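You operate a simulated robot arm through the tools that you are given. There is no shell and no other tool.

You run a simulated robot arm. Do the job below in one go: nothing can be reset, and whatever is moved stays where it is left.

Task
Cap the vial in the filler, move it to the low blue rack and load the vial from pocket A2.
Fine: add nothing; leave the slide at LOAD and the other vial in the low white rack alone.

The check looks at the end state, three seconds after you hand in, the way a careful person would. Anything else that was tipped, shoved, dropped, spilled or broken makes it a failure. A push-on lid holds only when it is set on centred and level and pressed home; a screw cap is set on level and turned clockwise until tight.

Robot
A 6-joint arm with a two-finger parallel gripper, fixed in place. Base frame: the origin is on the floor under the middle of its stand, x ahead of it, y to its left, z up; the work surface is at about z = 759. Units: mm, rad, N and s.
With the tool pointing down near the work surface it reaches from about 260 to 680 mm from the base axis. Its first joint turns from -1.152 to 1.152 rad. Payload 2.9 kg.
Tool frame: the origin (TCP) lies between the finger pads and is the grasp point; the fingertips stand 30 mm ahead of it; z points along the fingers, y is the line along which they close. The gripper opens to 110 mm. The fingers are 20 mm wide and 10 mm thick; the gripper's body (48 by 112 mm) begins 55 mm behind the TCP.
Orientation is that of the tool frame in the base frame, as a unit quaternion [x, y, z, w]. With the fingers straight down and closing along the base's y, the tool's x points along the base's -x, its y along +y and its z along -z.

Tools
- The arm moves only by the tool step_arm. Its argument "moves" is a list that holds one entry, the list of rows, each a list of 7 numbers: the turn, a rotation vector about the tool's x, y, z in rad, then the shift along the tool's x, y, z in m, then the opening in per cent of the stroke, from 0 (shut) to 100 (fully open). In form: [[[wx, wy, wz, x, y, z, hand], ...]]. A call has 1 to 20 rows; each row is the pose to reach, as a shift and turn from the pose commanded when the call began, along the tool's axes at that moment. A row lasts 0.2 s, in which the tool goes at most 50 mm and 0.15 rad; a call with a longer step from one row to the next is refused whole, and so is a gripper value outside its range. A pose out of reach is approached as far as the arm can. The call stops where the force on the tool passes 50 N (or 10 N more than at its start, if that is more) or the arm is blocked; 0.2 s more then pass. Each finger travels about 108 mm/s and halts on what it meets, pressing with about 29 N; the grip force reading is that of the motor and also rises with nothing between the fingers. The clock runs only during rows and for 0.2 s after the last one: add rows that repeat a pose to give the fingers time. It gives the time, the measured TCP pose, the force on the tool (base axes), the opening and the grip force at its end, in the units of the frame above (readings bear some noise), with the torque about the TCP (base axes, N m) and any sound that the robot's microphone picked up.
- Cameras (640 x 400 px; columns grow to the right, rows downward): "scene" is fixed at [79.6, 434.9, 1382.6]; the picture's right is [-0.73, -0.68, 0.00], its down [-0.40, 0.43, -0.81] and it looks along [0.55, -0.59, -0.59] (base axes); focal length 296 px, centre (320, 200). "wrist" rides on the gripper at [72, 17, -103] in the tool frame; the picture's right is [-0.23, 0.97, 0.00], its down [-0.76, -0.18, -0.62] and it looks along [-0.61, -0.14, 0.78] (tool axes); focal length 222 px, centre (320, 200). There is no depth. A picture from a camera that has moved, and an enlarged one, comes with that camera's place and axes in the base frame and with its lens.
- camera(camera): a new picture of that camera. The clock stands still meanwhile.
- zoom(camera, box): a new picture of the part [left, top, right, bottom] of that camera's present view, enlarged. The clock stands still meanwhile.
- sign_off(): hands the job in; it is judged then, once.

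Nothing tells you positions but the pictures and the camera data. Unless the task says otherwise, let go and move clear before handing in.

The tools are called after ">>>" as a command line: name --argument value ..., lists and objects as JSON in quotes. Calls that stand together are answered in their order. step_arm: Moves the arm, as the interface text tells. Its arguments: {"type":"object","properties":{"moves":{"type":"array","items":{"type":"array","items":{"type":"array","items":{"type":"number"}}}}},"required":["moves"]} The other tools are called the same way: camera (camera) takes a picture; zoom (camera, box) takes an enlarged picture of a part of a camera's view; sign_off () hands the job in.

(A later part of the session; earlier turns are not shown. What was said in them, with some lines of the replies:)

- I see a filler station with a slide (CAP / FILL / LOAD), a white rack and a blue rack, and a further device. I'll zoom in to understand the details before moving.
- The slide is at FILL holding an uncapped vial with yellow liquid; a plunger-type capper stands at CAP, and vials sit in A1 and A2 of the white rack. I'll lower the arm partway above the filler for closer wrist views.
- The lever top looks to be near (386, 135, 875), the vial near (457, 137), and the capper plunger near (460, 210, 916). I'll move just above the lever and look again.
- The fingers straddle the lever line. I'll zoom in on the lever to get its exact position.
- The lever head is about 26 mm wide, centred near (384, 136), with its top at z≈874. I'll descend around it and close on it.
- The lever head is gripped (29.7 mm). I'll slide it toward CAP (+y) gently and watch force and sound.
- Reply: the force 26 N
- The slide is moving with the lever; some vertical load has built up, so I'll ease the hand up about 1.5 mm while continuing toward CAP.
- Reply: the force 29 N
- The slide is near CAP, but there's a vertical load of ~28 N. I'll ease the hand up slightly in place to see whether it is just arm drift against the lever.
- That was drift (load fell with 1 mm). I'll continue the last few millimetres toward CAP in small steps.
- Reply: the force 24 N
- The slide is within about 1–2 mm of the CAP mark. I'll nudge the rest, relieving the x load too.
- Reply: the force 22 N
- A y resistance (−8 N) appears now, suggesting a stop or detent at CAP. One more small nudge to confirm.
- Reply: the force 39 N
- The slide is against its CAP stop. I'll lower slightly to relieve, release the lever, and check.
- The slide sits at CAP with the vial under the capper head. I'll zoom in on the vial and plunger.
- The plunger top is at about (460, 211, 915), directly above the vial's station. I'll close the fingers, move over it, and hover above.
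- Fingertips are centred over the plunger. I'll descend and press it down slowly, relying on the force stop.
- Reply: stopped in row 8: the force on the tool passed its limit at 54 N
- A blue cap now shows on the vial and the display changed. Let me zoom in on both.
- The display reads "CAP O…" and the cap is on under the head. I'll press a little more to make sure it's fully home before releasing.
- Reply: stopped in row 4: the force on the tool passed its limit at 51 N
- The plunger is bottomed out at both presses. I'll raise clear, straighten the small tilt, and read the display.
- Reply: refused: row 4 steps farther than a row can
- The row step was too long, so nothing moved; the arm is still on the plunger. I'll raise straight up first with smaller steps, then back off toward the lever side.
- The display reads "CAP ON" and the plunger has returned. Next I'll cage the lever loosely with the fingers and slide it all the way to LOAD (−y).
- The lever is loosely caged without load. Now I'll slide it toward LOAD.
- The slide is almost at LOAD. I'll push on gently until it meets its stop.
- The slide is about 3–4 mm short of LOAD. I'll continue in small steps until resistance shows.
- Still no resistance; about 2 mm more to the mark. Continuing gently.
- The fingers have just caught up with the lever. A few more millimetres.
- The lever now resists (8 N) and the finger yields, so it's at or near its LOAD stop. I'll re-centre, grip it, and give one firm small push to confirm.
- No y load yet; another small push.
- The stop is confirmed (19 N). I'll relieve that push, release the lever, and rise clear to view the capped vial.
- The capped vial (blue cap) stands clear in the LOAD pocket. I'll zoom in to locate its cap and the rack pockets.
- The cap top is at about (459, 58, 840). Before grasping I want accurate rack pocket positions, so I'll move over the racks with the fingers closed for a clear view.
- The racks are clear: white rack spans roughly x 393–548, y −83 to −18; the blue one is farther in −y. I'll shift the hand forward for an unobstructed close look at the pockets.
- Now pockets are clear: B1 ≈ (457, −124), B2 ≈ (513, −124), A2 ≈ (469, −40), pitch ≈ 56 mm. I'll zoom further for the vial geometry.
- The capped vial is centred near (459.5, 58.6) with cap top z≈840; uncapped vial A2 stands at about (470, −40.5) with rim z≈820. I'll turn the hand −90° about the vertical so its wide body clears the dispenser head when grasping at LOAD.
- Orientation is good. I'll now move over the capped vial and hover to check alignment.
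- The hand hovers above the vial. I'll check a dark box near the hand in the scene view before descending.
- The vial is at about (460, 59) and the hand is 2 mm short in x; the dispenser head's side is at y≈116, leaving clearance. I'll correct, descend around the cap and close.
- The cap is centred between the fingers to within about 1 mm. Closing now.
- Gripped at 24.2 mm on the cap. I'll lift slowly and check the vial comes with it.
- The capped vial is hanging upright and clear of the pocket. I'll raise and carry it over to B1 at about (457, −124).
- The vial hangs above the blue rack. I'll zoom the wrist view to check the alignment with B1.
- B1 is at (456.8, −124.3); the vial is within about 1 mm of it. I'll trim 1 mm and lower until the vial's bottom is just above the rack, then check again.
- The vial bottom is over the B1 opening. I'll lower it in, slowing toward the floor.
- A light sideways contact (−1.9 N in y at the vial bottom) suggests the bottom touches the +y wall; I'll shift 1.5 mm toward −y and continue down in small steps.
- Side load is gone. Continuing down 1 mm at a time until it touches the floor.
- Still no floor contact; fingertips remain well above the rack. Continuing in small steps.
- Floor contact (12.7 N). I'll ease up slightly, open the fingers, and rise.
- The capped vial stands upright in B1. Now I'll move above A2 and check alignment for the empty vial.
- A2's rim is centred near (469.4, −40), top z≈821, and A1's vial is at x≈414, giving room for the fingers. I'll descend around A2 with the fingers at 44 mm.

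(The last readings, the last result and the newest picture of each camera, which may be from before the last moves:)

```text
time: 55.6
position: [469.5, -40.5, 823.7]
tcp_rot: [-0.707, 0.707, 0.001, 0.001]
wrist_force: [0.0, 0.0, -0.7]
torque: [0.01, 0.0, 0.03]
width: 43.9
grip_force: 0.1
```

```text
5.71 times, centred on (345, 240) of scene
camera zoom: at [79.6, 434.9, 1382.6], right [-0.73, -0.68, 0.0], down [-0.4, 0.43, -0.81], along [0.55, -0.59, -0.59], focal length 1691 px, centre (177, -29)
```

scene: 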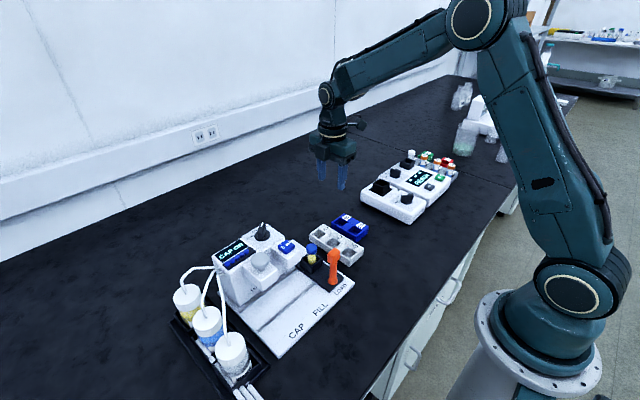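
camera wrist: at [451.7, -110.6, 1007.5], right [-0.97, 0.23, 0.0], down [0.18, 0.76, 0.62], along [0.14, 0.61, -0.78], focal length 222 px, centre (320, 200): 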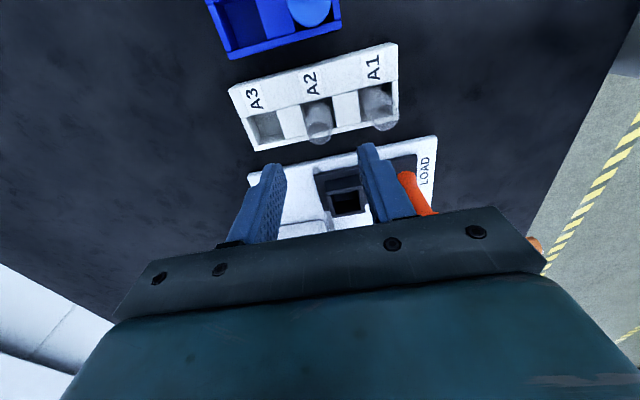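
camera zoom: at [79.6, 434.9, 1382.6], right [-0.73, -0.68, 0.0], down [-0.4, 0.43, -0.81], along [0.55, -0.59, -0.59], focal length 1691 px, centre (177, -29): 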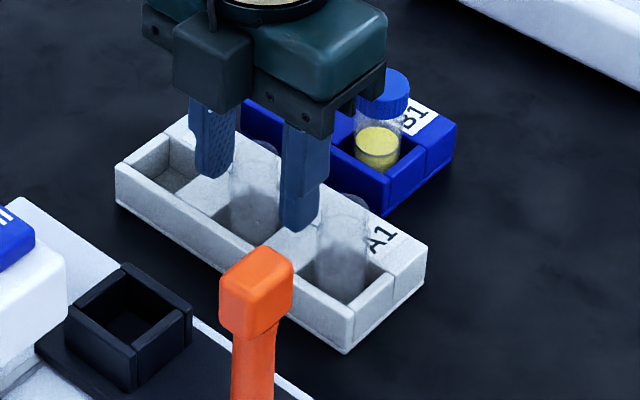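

The vial is centred between the fingers. Closing gently on the glass.

>>> step_arm --moves '[[[0, 0, 0, 0, 0, 0, 30], [0, 0, 0, 0, 0, 0, 23], [0, 0, 0, 0, 0, 0, 15], [0, 0, 0, 0, 0, 0, 0], [0, 0, 0, 0, 0, 0, 0], [0, 0, 0, 0, 0, 0, 0]]]'

>>> zoom --camera "wrist" --box '[230, 60, 430, 240]'

```text
time: 57.0
position: [469.9, -40.8, 823.3]
tcp_rot: [0.707, -0.707, 0.0, 0.0]
wrist_force: [0.1, -0.4, 1.1]
torque: [0.02, 0.04, -0.02]
width: 23.1
grip_force: 29.2
```

```text
2.22 times, centred on (330, 150) of wrist
camera zoom: at [452.5, -113.7, 928.4], right [-0.97, 0.23, 0.0], down [0.18, 0.76, 0.62], along [0.14, 0.61, -0.78], focal length 494 px, centre (298, 311)
```

zoom: 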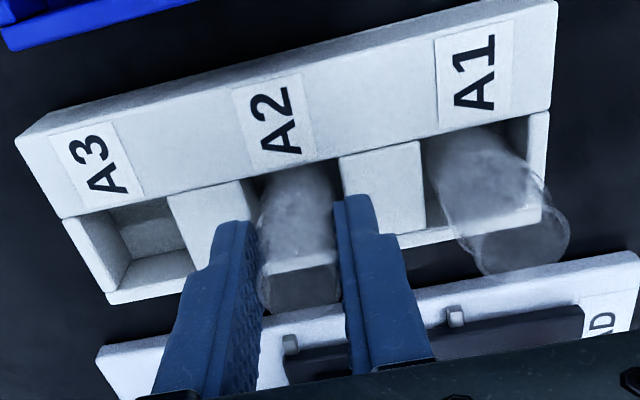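

Vial A2 is gripped at 23.1 mm. Lifting slowly.

>>> step_arm --moves '[[[0, 0, 0, 0, 0, -0.004, 0], [0, 0, 0, 0, 0, -0.012, 0], [0, 0, 0, 0, 0, -0.024, 0], [0, 0, 0, 0, 0, -0.038, 0], [0, 0, 0, 0, 0, -0.055, 0], [0, 0, 0, 0, 0, -0.07, 0], [0, 0, 0, 0, 0, -0.08, 0], [0, 0, 0, 0, 0, -0.08, 0]]]'

>>> camera --camera "wrist"

>>> zoom --camera "scene" --box '[300, 185, 380, 265]'

```text
time: 58.8
position: [469.3, -42.6, 904.4]
tcp_rot: [-0.707, 0.707, 0.0, 0.0]
wrist_force: [0.9, -0.2, -0.6]
torque: [-0.03, -0.02, -0.01]
width: 23.3
grip_force: 28.9
```

```text
taken
camera wrist: at [452.0, -114.4, 1008.7], right [-0.97, 0.23, 0.0], down [0.18, 0.76, 0.62], along [0.14, 0.61, -0.78], focal length 222 px, centre (320, 200)
```

wrist: 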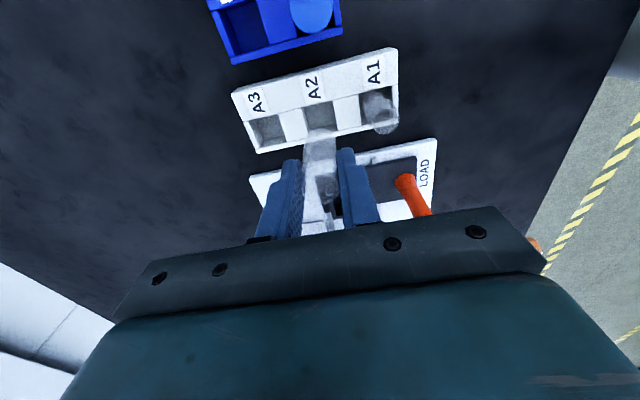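

```text
5.00 times, centred on (340, 225) of scene
camera zoom: at [79.6, 434.9, 1382.6], right [-0.73, -0.68, 0.0], down [-0.4, 0.43, -0.81], along [0.55, -0.59, -0.59], focal length 1480 px, centre (220, 75)
```

zoom: 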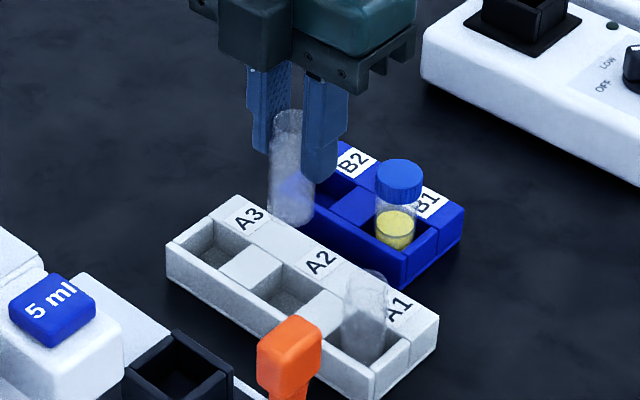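

The vial is up and A1's is undisturbed. I'll zoom on the empty slide pocket and on the held vial to get precise positions.

>>> zoom --camera "scene" --box '[310, 245, 350, 280]'

>>> zoom --camera "wrist" --box '[270, 110, 370, 230]'

>>> zoom --camera "scene" --box '[335, 195, 375, 235]'

```text
11.43 times, centred on (330, 262) of scene
camera zoom: at [79.6, 434.9, 1382.6], right [-0.73, -0.68, 0.0], down [-0.4, 0.43, -0.81], along [0.55, -0.59, -0.59], focal length 3382 px, centre (206, -514)
```

zoom: 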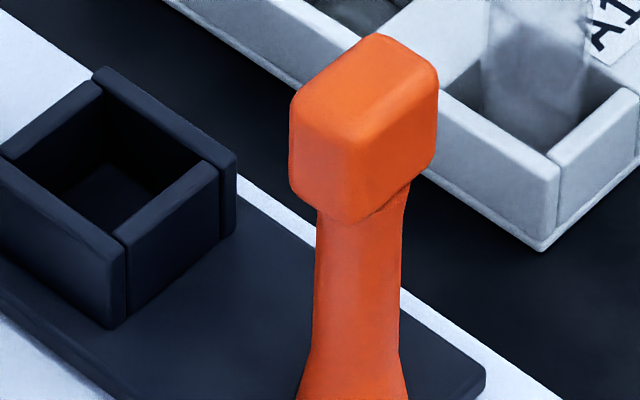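

```text
3.33 times, centred on (320, 170) of wrist
camera zoom: at [452.0, -114.4, 1008.7], right [-0.97, 0.23, 0.0], down [0.18, 0.76, 0.62], along [0.14, 0.61, -0.78], focal length 740 px, centre (320, 300)
```

zoom: 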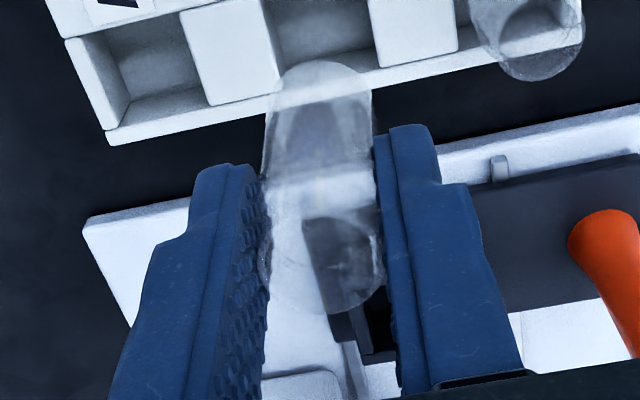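

```text
10.00 times, centred on (355, 215) of scene
camera zoom: at [79.6, 434.9, 1382.6], right [-0.73, -0.68, 0.0], down [-0.4, 0.43, -0.81], along [0.55, -0.59, -0.59], focal length 2959 px, centre (-30, 50)
```

zoom: 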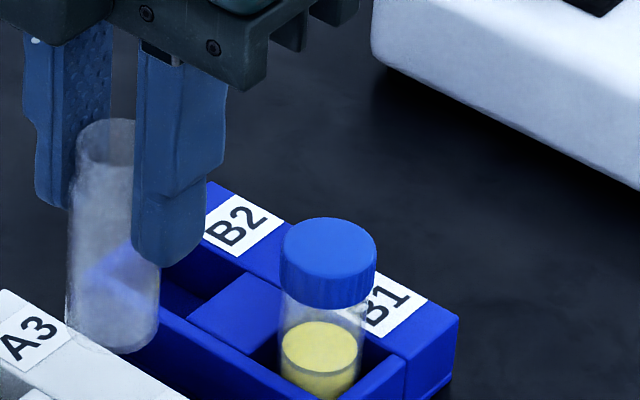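

The slide pocket is centred near (460, 60). I'll carry the vial there at the present height and check alignment before lowering.

>>> step_arm --moves '[[[0, 0, 0, -0.015, 0.001, 0, 0], [0, 0, 0, -0.04, 0.004, 0, 0], [0, 0, 0, -0.065, 0.007, 0, 0], [0, 0, 0, -0.088, 0.0092, 0, 0], [0, 0, 0, -0.0996, 0.0092, 0, 0], [0, 0, 0, -0.0996, 0.0092, 0, 0], [0, 0, 0, -0.0996, 0.0092, 0, 0]]]'

>>> zoom --camera "wrist" --box '[230, 60, 430, 240]'

>>> zoom --camera "scene" --box '[300, 215, 360, 285]'

```text
time: 60.4
position: [460.6, 59.1, 901.3]
tcp_rot: [-0.707, 0.707, -0.001, 0.0]
wrist_force: [0.2, -0.6, 0.3]
torque: [0.01, 0.03, 0.02]
width: 23.0
grip_force: 28.7
```

```text
2.22 times, centred on (330, 150) of wrist
camera zoom: at [442.5, -13.1, 1005.5], right [-0.97, 0.23, 0.0], down [0.18, 0.76, 0.62], along [0.14, 0.61, -0.78], focal length 494 px, centre (298, 311)
```

zoom: 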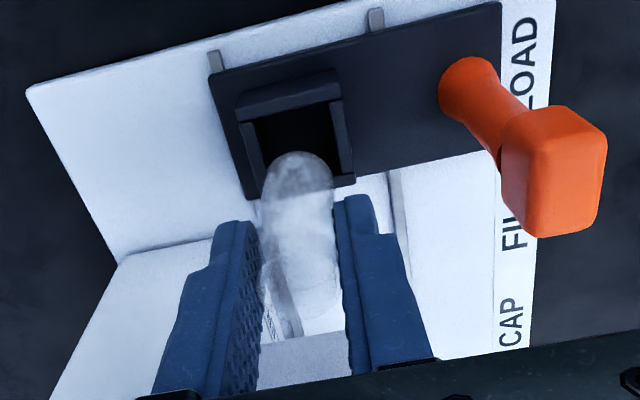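

```text
5.71 times, centred on (330, 250) of scene
camera zoom: at [79.5, 434.9, 1382.6], right [-0.73, -0.68, 0.0], down [-0.4, 0.43, -0.81], along [0.55, -0.59, -0.59], focal length 1691 px, centre (263, -86)
```

zoom: 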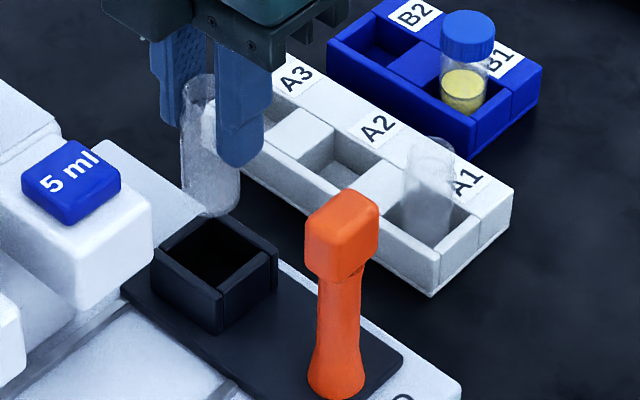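

The vial bottom (≈460, 60.5) is over the pocket centre (≈460, 61). I'll lower to just above the walls and look once more.

>>> step_arm --moves '[[[0, 0, 0, 0, 0, 0.012, 0], [0, 0, 0, 0, 0, 0.024, 0], [0, 0, 0, 0, 0, 0.03, 0], [0, 0, 0, 0, 0, 0.03, 0]]]'

>>> zoom --camera "wrist" --box '[250, 60, 400, 200]'

>>> zoom --camera "scene" --box '[310, 230, 350, 280]'

```text
time: 61.4
position: [460.6, 58.8, 872.0]
tcp_rot: [-0.707, 0.707, 0.0, 0.0]
wrist_force: [-0.4, -0.1, -1.3]
torque: [0.02, -0.06, 0.03]
width: 23.0
grip_force: 29.0
```

```text
2.86 times, centred on (325, 130) of wrist
camera zoom: at [443.3, -13.3, 976.5], right [-0.97, 0.23, 0.0], down [0.18, 0.76, 0.62], along [0.14, 0.61, -0.78], focal length 635 px, centre (306, 400)
```

zoom: 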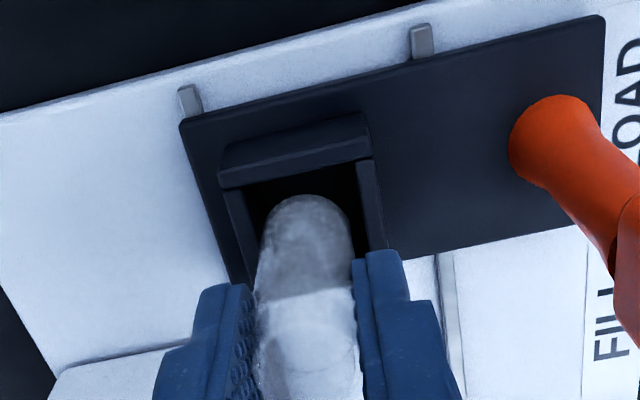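

```text
8.00 times, centred on (330, 255) of scene
camera zoom: at [79.6, 434.9, 1382.6], right [-0.73, -0.68, 0.0], down [-0.4, 0.43, -0.81], along [0.55, -0.59, -0.59], focal length 2367 px, centre (240, -240)
```

zoom: 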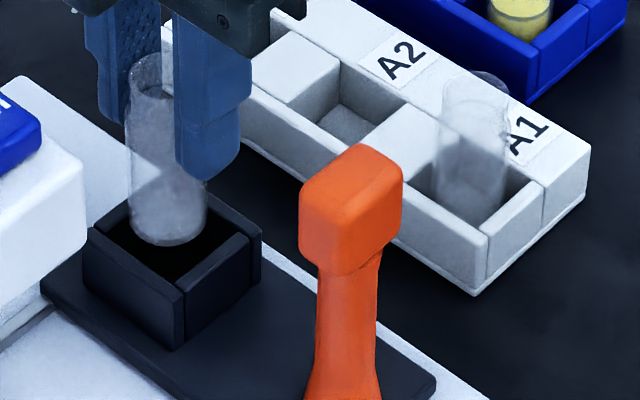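

The vial is centred in x and about 1–1.5 mm toward −y in the pocket; I'll shift +1 mm in y and lower in.

>>> step_arm --moves '[[[0, 0, 0, -0.001, 0, 0.005, 0], [0, 0, 0, -0.001, 0, 0.011, 0], [0, 0, 0, -0.001, 0, 0.017, 0], [0, 0, 0, -0.001, 0, 0.022, 0], [0, 0, 0, -0.001, 0, 0.022, 0]]]'

>>> zoom --camera "scene" --box '[310, 230, 350, 280]'

```text
time: 62.6
position: [460.7, 60.7, 852.4]
tcp_rot: [-0.707, 0.708, -0.001, 0.0]
wrist_force: [0.0, 0.1, 0.3]
torque: [0.0, 0.0, 0.03]
width: 23.0
grip_force: 28.7
```

```text
8.00 times, centred on (330, 255) of scene
camera zoom: at [79.6, 434.9, 1382.6], right [-0.73, -0.68, 0.0], down [-0.4, 0.43, -0.81], along [0.55, -0.59, -0.59], focal length 2367 px, centre (240, -240)
```

zoom: 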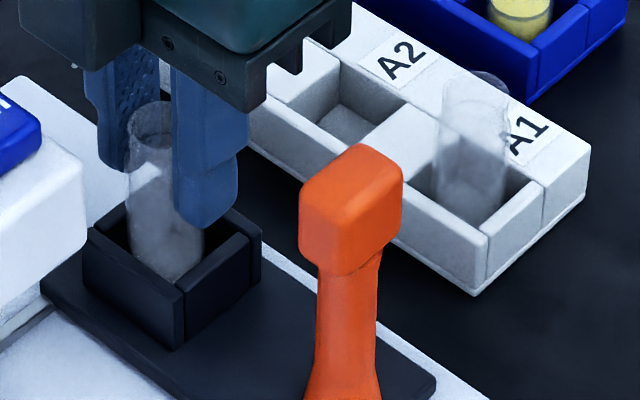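

The vial is inside the pocket with no side load. Continuing down slowly.

>>> step_arm --moves '[[[0, 0, 0, 0, 0, 0.0025, 0], [0, 0, 0, 0, 0, 0.005, 0], [0, 0, 0, 0, 0, 0.007, 0]]]'

```text
time: 63.4
position: [460.1, 60.4, 843.7]
tcp_rot: [0.707, -0.707, 0.001, 0.0]
wrist_force: [-0.8, -0.3, 0.7]
torque: [0.03, -0.01, -0.02]
width: 22.8
grip_force: 29.0
```

>>> step_arm --moves '[[[0, 0, 0, 0, 0, 0.001, 0], [0, 0, 0, 0, 0, 0.0018, 0]]]'

```text
time: 64.0
position: [462.3, 59.8, 843.2]
tcp_rot: [0.707, -0.707, 0.001, -0.001]
wrist_force: [-0.3, 1.2, 3.5]
torque: [0.09, 0.04, 0.0]
width: 22.8
grip_force: 28.8
```

First touch (3.5 N). One more small step to seat it.

>>> step_arm --moves '[[[0, 0, 0, 0, 0, 0.0005, 0], [0, 0, 0, 0, 0, 0.0008, 0]]]'

>>> zoom --camera "scene" --box '[310, 230, 350, 280]'

>>> zoom --camera "wrist" --box '[250, 60, 400, 200]'

```text
time: 64.6
position: [461.7, 59.9, 842.1]
tcp_rot: [0.708, -0.706, 0.001, 0.0]
wrist_force: [-0.9, 3.4, 9.8]
torque: [0.19, 0.15, -0.01]
width: 22.9
grip_force: 28.9
```

```text
8.00 times, centred on (330, 255) of scene
camera zoom: at [79.4, 434.9, 1382.6], right [-0.73, -0.68, 0.0], down [-0.4, 0.43, -0.81], along [0.55, -0.59, -0.59], focal length 2367 px, centre (240, -240)
```

zoom: 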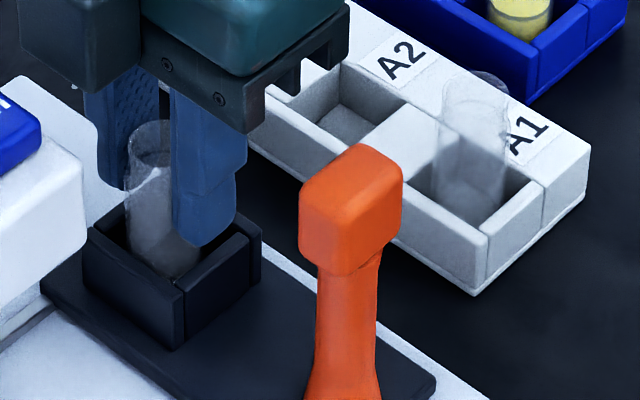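

```text
2.86 times, centred on (325, 130) of wrist
camera zoom: at [444.5, -13.0, 946.4], right [-0.97, 0.23, 0.0], down [0.18, 0.76, 0.62], along [0.14, 0.61, -0.78], focal length 635 px, centre (306, 400)
```

zoom: 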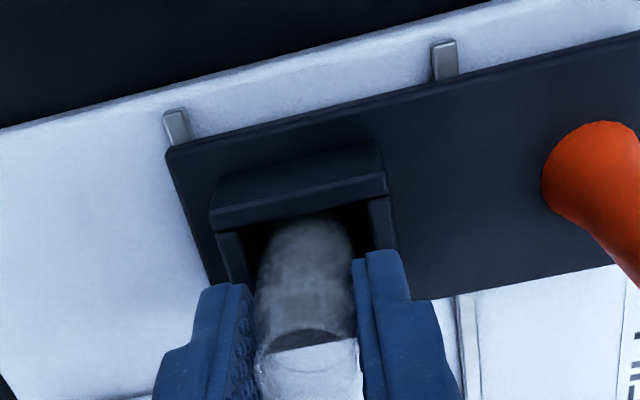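

The vial is seated on the pocket floor (≈10 N). I'll ease off, open the fingers slowly, and rise straight up.

>>> step_arm --moves '[[[0, 0, 0, 0, 0, -0.0008, 0], [0, 0, 0, 0, 0, -0.0008, 0], [0, 0, 0, 0, 0, -0.0008, 22], [0, 0, 0, 0, 0, -0.0008, 26], [0, 0, 0, 0, 0, -0.0008, 33], [0, 0, 0, 0, 0, -0.0008, 42], [0, 0, 0, 0, 0, -0.0008, 42]]]'

>>> zoom --camera "scene" --box '[310, 230, 350, 280]'

>>> zoom --camera "wrist" --box '[250, 60, 400, 200]'

```text
time: 66.2
position: [462.6, 59.2, 842.9]
tcp_rot: [0.708, -0.707, 0.0, -0.001]
wrist_force: [0.2, 0.0, -0.3]
torque: [0.0, 0.01, -0.01]
width: 46.0
grip_force: 0.0
```

```text
8.00 times, centred on (330, 255) of scene
camera zoom: at [79.6, 434.9, 1382.6], right [-0.73, -0.68, 0.0], down [-0.4, 0.43, -0.81], along [0.55, -0.59, -0.59], focal length 2367 px, centre (240, -240)
```

zoom: 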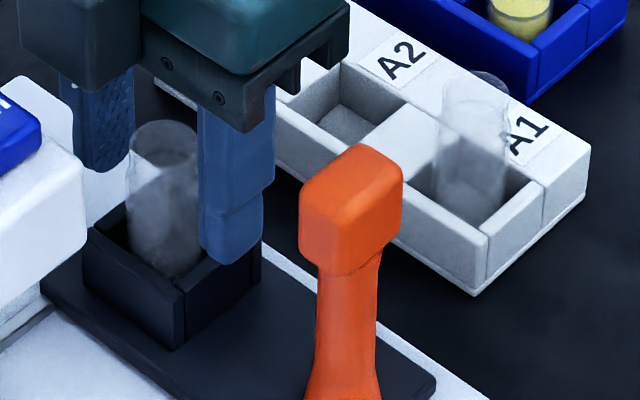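

```text
2.86 times, centred on (325, 130) of wrist
camera zoom: at [444.3, -12.6, 947.1], right [-0.97, 0.23, 0.0], down [0.18, 0.76, 0.62], along [0.14, 0.61, -0.78], focal length 635 px, centre (306, 400)
```

zoom: 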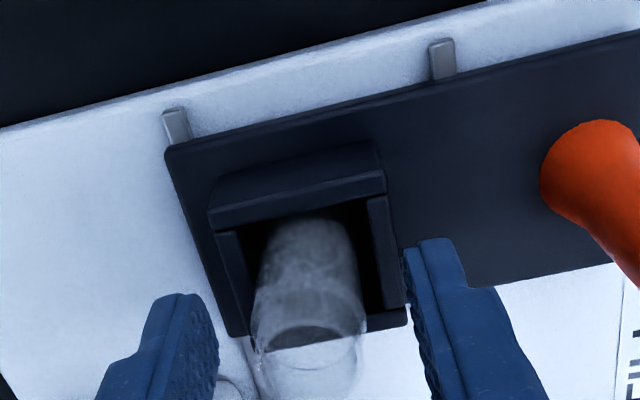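

The vial stands upright and free in the pocket. I'll rise straight up and back clear.

>>> step_arm --moves '[[[0, 0, 0, 0, 0, -0.008, 42], [0, 0, 0, 0, 0, -0.025, 42], [0, 0, 0, 0, 0, -0.055, 42], [0, 0, 0, 0, 0, -0.095, 42], [0, 0, 0, 0, 0, -0.14, 42], [0, 0, 0, 0.02, 0, -0.18, 42], [0, 0, 0, 0.05, 0, -0.2, 42], [0, 0, 0, 0.09, 0, -0.21, 42], [0, 0, 0, 0.12, 0, -0.22, 42], [0, 0, 0, 0.12, 0, -0.22, 42]]]'

>>> camera --camera "wrist"

>>> camera --camera "scene"

>>> zoom --camera "scene" --box '[200, 215, 390, 345]'

```text
time: 68.4
position: [460.7, -59.3, 1062.5]
tcp_rot: [-0.707, 0.707, 0.0, 0.0]
wrist_force: [0.3, 0.0, -0.7]
torque: [0.02, -0.02, 0.01]
width: 46.3
grip_force: 0.0
```

```text
taken
camera wrist: at [443.5, -132.2, 1167.1], right [-0.97, 0.23, 0.0], down [0.18, 0.76, 0.62], along [0.14, 0.61, -0.78], focal length 222 px, centre (320, 200)
```

wrist: 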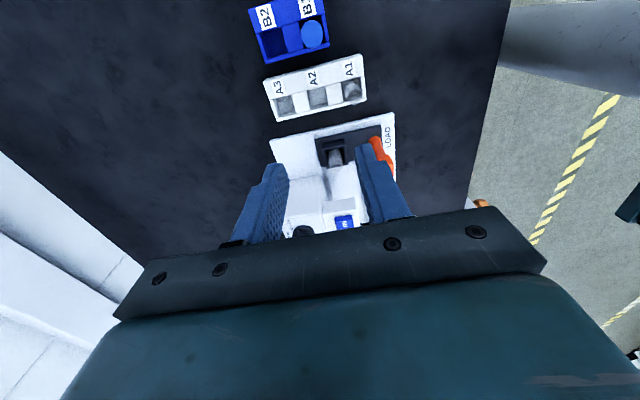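

```text
taken
```

scene: 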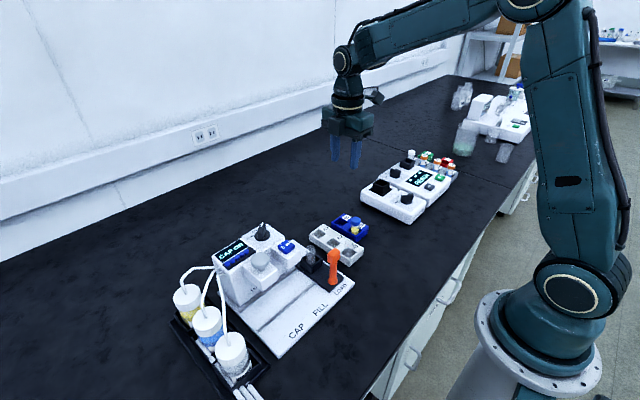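

```text
3.08 times, centred on (295, 280) of scene
camera zoom: at [79.6, 434.8, 1382.6], right [-0.73, -0.68, 0.0], down [-0.4, 0.43, -0.81], along [0.55, -0.59, -0.59], focal length 910 px, centre (397, -46)
```

zoom: 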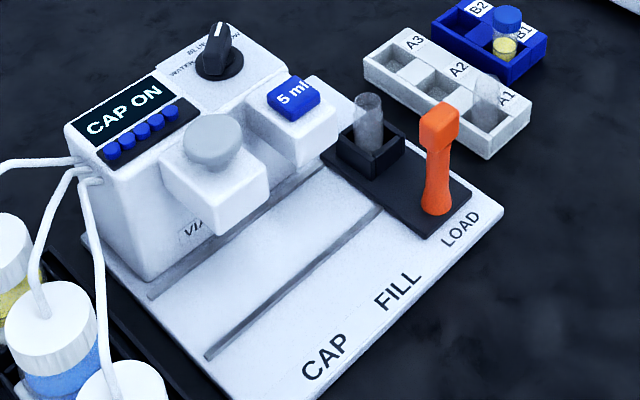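

Everything looks in place: capped vial in B1, A1's vial untouched, new vial in the slide at LOAD. A last close look to verify before handing in.

>>> zoom --camera "scene" --box '[300, 230, 360, 300]'

>>> zoom --camera "scene" --box '[310, 205, 380, 265]'

>>> zoom --camera "wrist" --box '[240, 0, 400, 180]'

```text
5.71 times, centred on (330, 265) of scene
camera zoom: at [79.6, 434.8, 1382.6], right [-0.73, -0.68, 0.0], down [-0.4, 0.43, -0.81], along [0.55, -0.59, -0.59], focal length 1691 px, centre (263, -171)
```

zoom: 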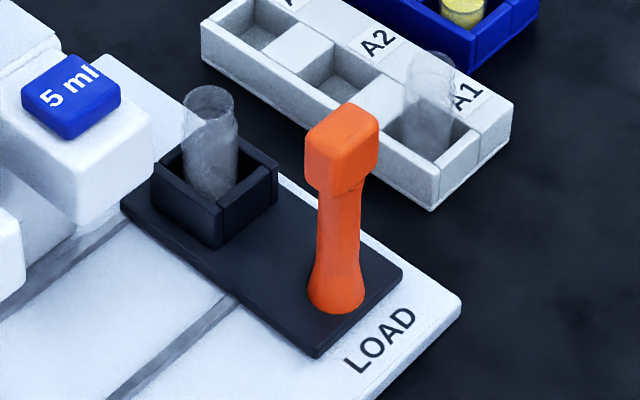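

```text
6.67 times, centred on (345, 235) of scene
camera zoom: at [79.6, 434.8, 1382.6], right [-0.73, -0.68, 0.0], down [-0.4, 0.43, -0.81], along [0.55, -0.59, -0.59], focal length 1973 px, centre (153, -33)
```

zoom: 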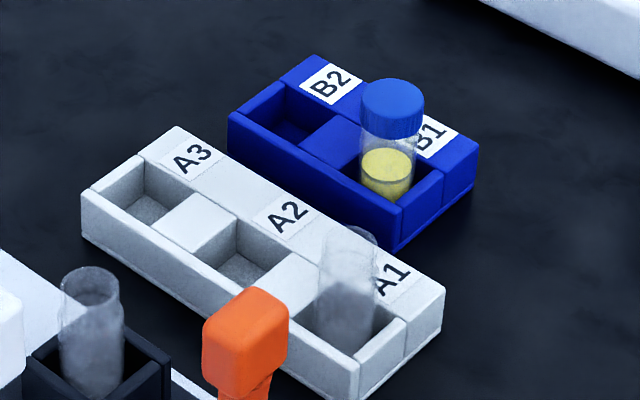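

```text
2.22 times, centred on (320, 90) of wrist
camera zoom: at [443.5, -132.2, 1167.1], right [-0.97, 0.23, 0.0], down [0.18, 0.76, 0.62], along [0.14, 0.61, -0.78], focal length 494 px, centre (320, 444)
```

zoom: 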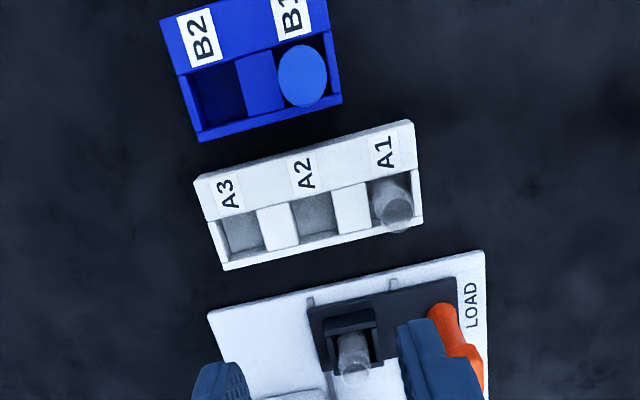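

The capped vial is upright in B1, the vial from A2 is upright in the slide at LOAD, and A1's vial hasn't moved. The arm is clear, so I'm handing in.

>>> sign_off

```text
The job is handed in.
```

I capped the filled vial, moved it to the low blue rack, and loaded the vial from A2 into the filler. The job is handed in.

- **Capping:** I slid the filler to CAP and pressed the plunger down until it bottomed out, twice. The display read "CAP ON", and one cap was used.
- **Blue rack:** the capped vial stands upright in pocket B1.
- **Filler:** the vial from A2 stands upright in the slide pocket. I pushed the slide against its LOAD stop earlier, and it still showed at LOAD in the last pictures. Nothing was dispensed.
- **White rack:** the vial in A1 was not touched; A2 and A3 are empty.

In the last pictures nothing was tipped, spilled or knocked, and the arm is clear of everything.
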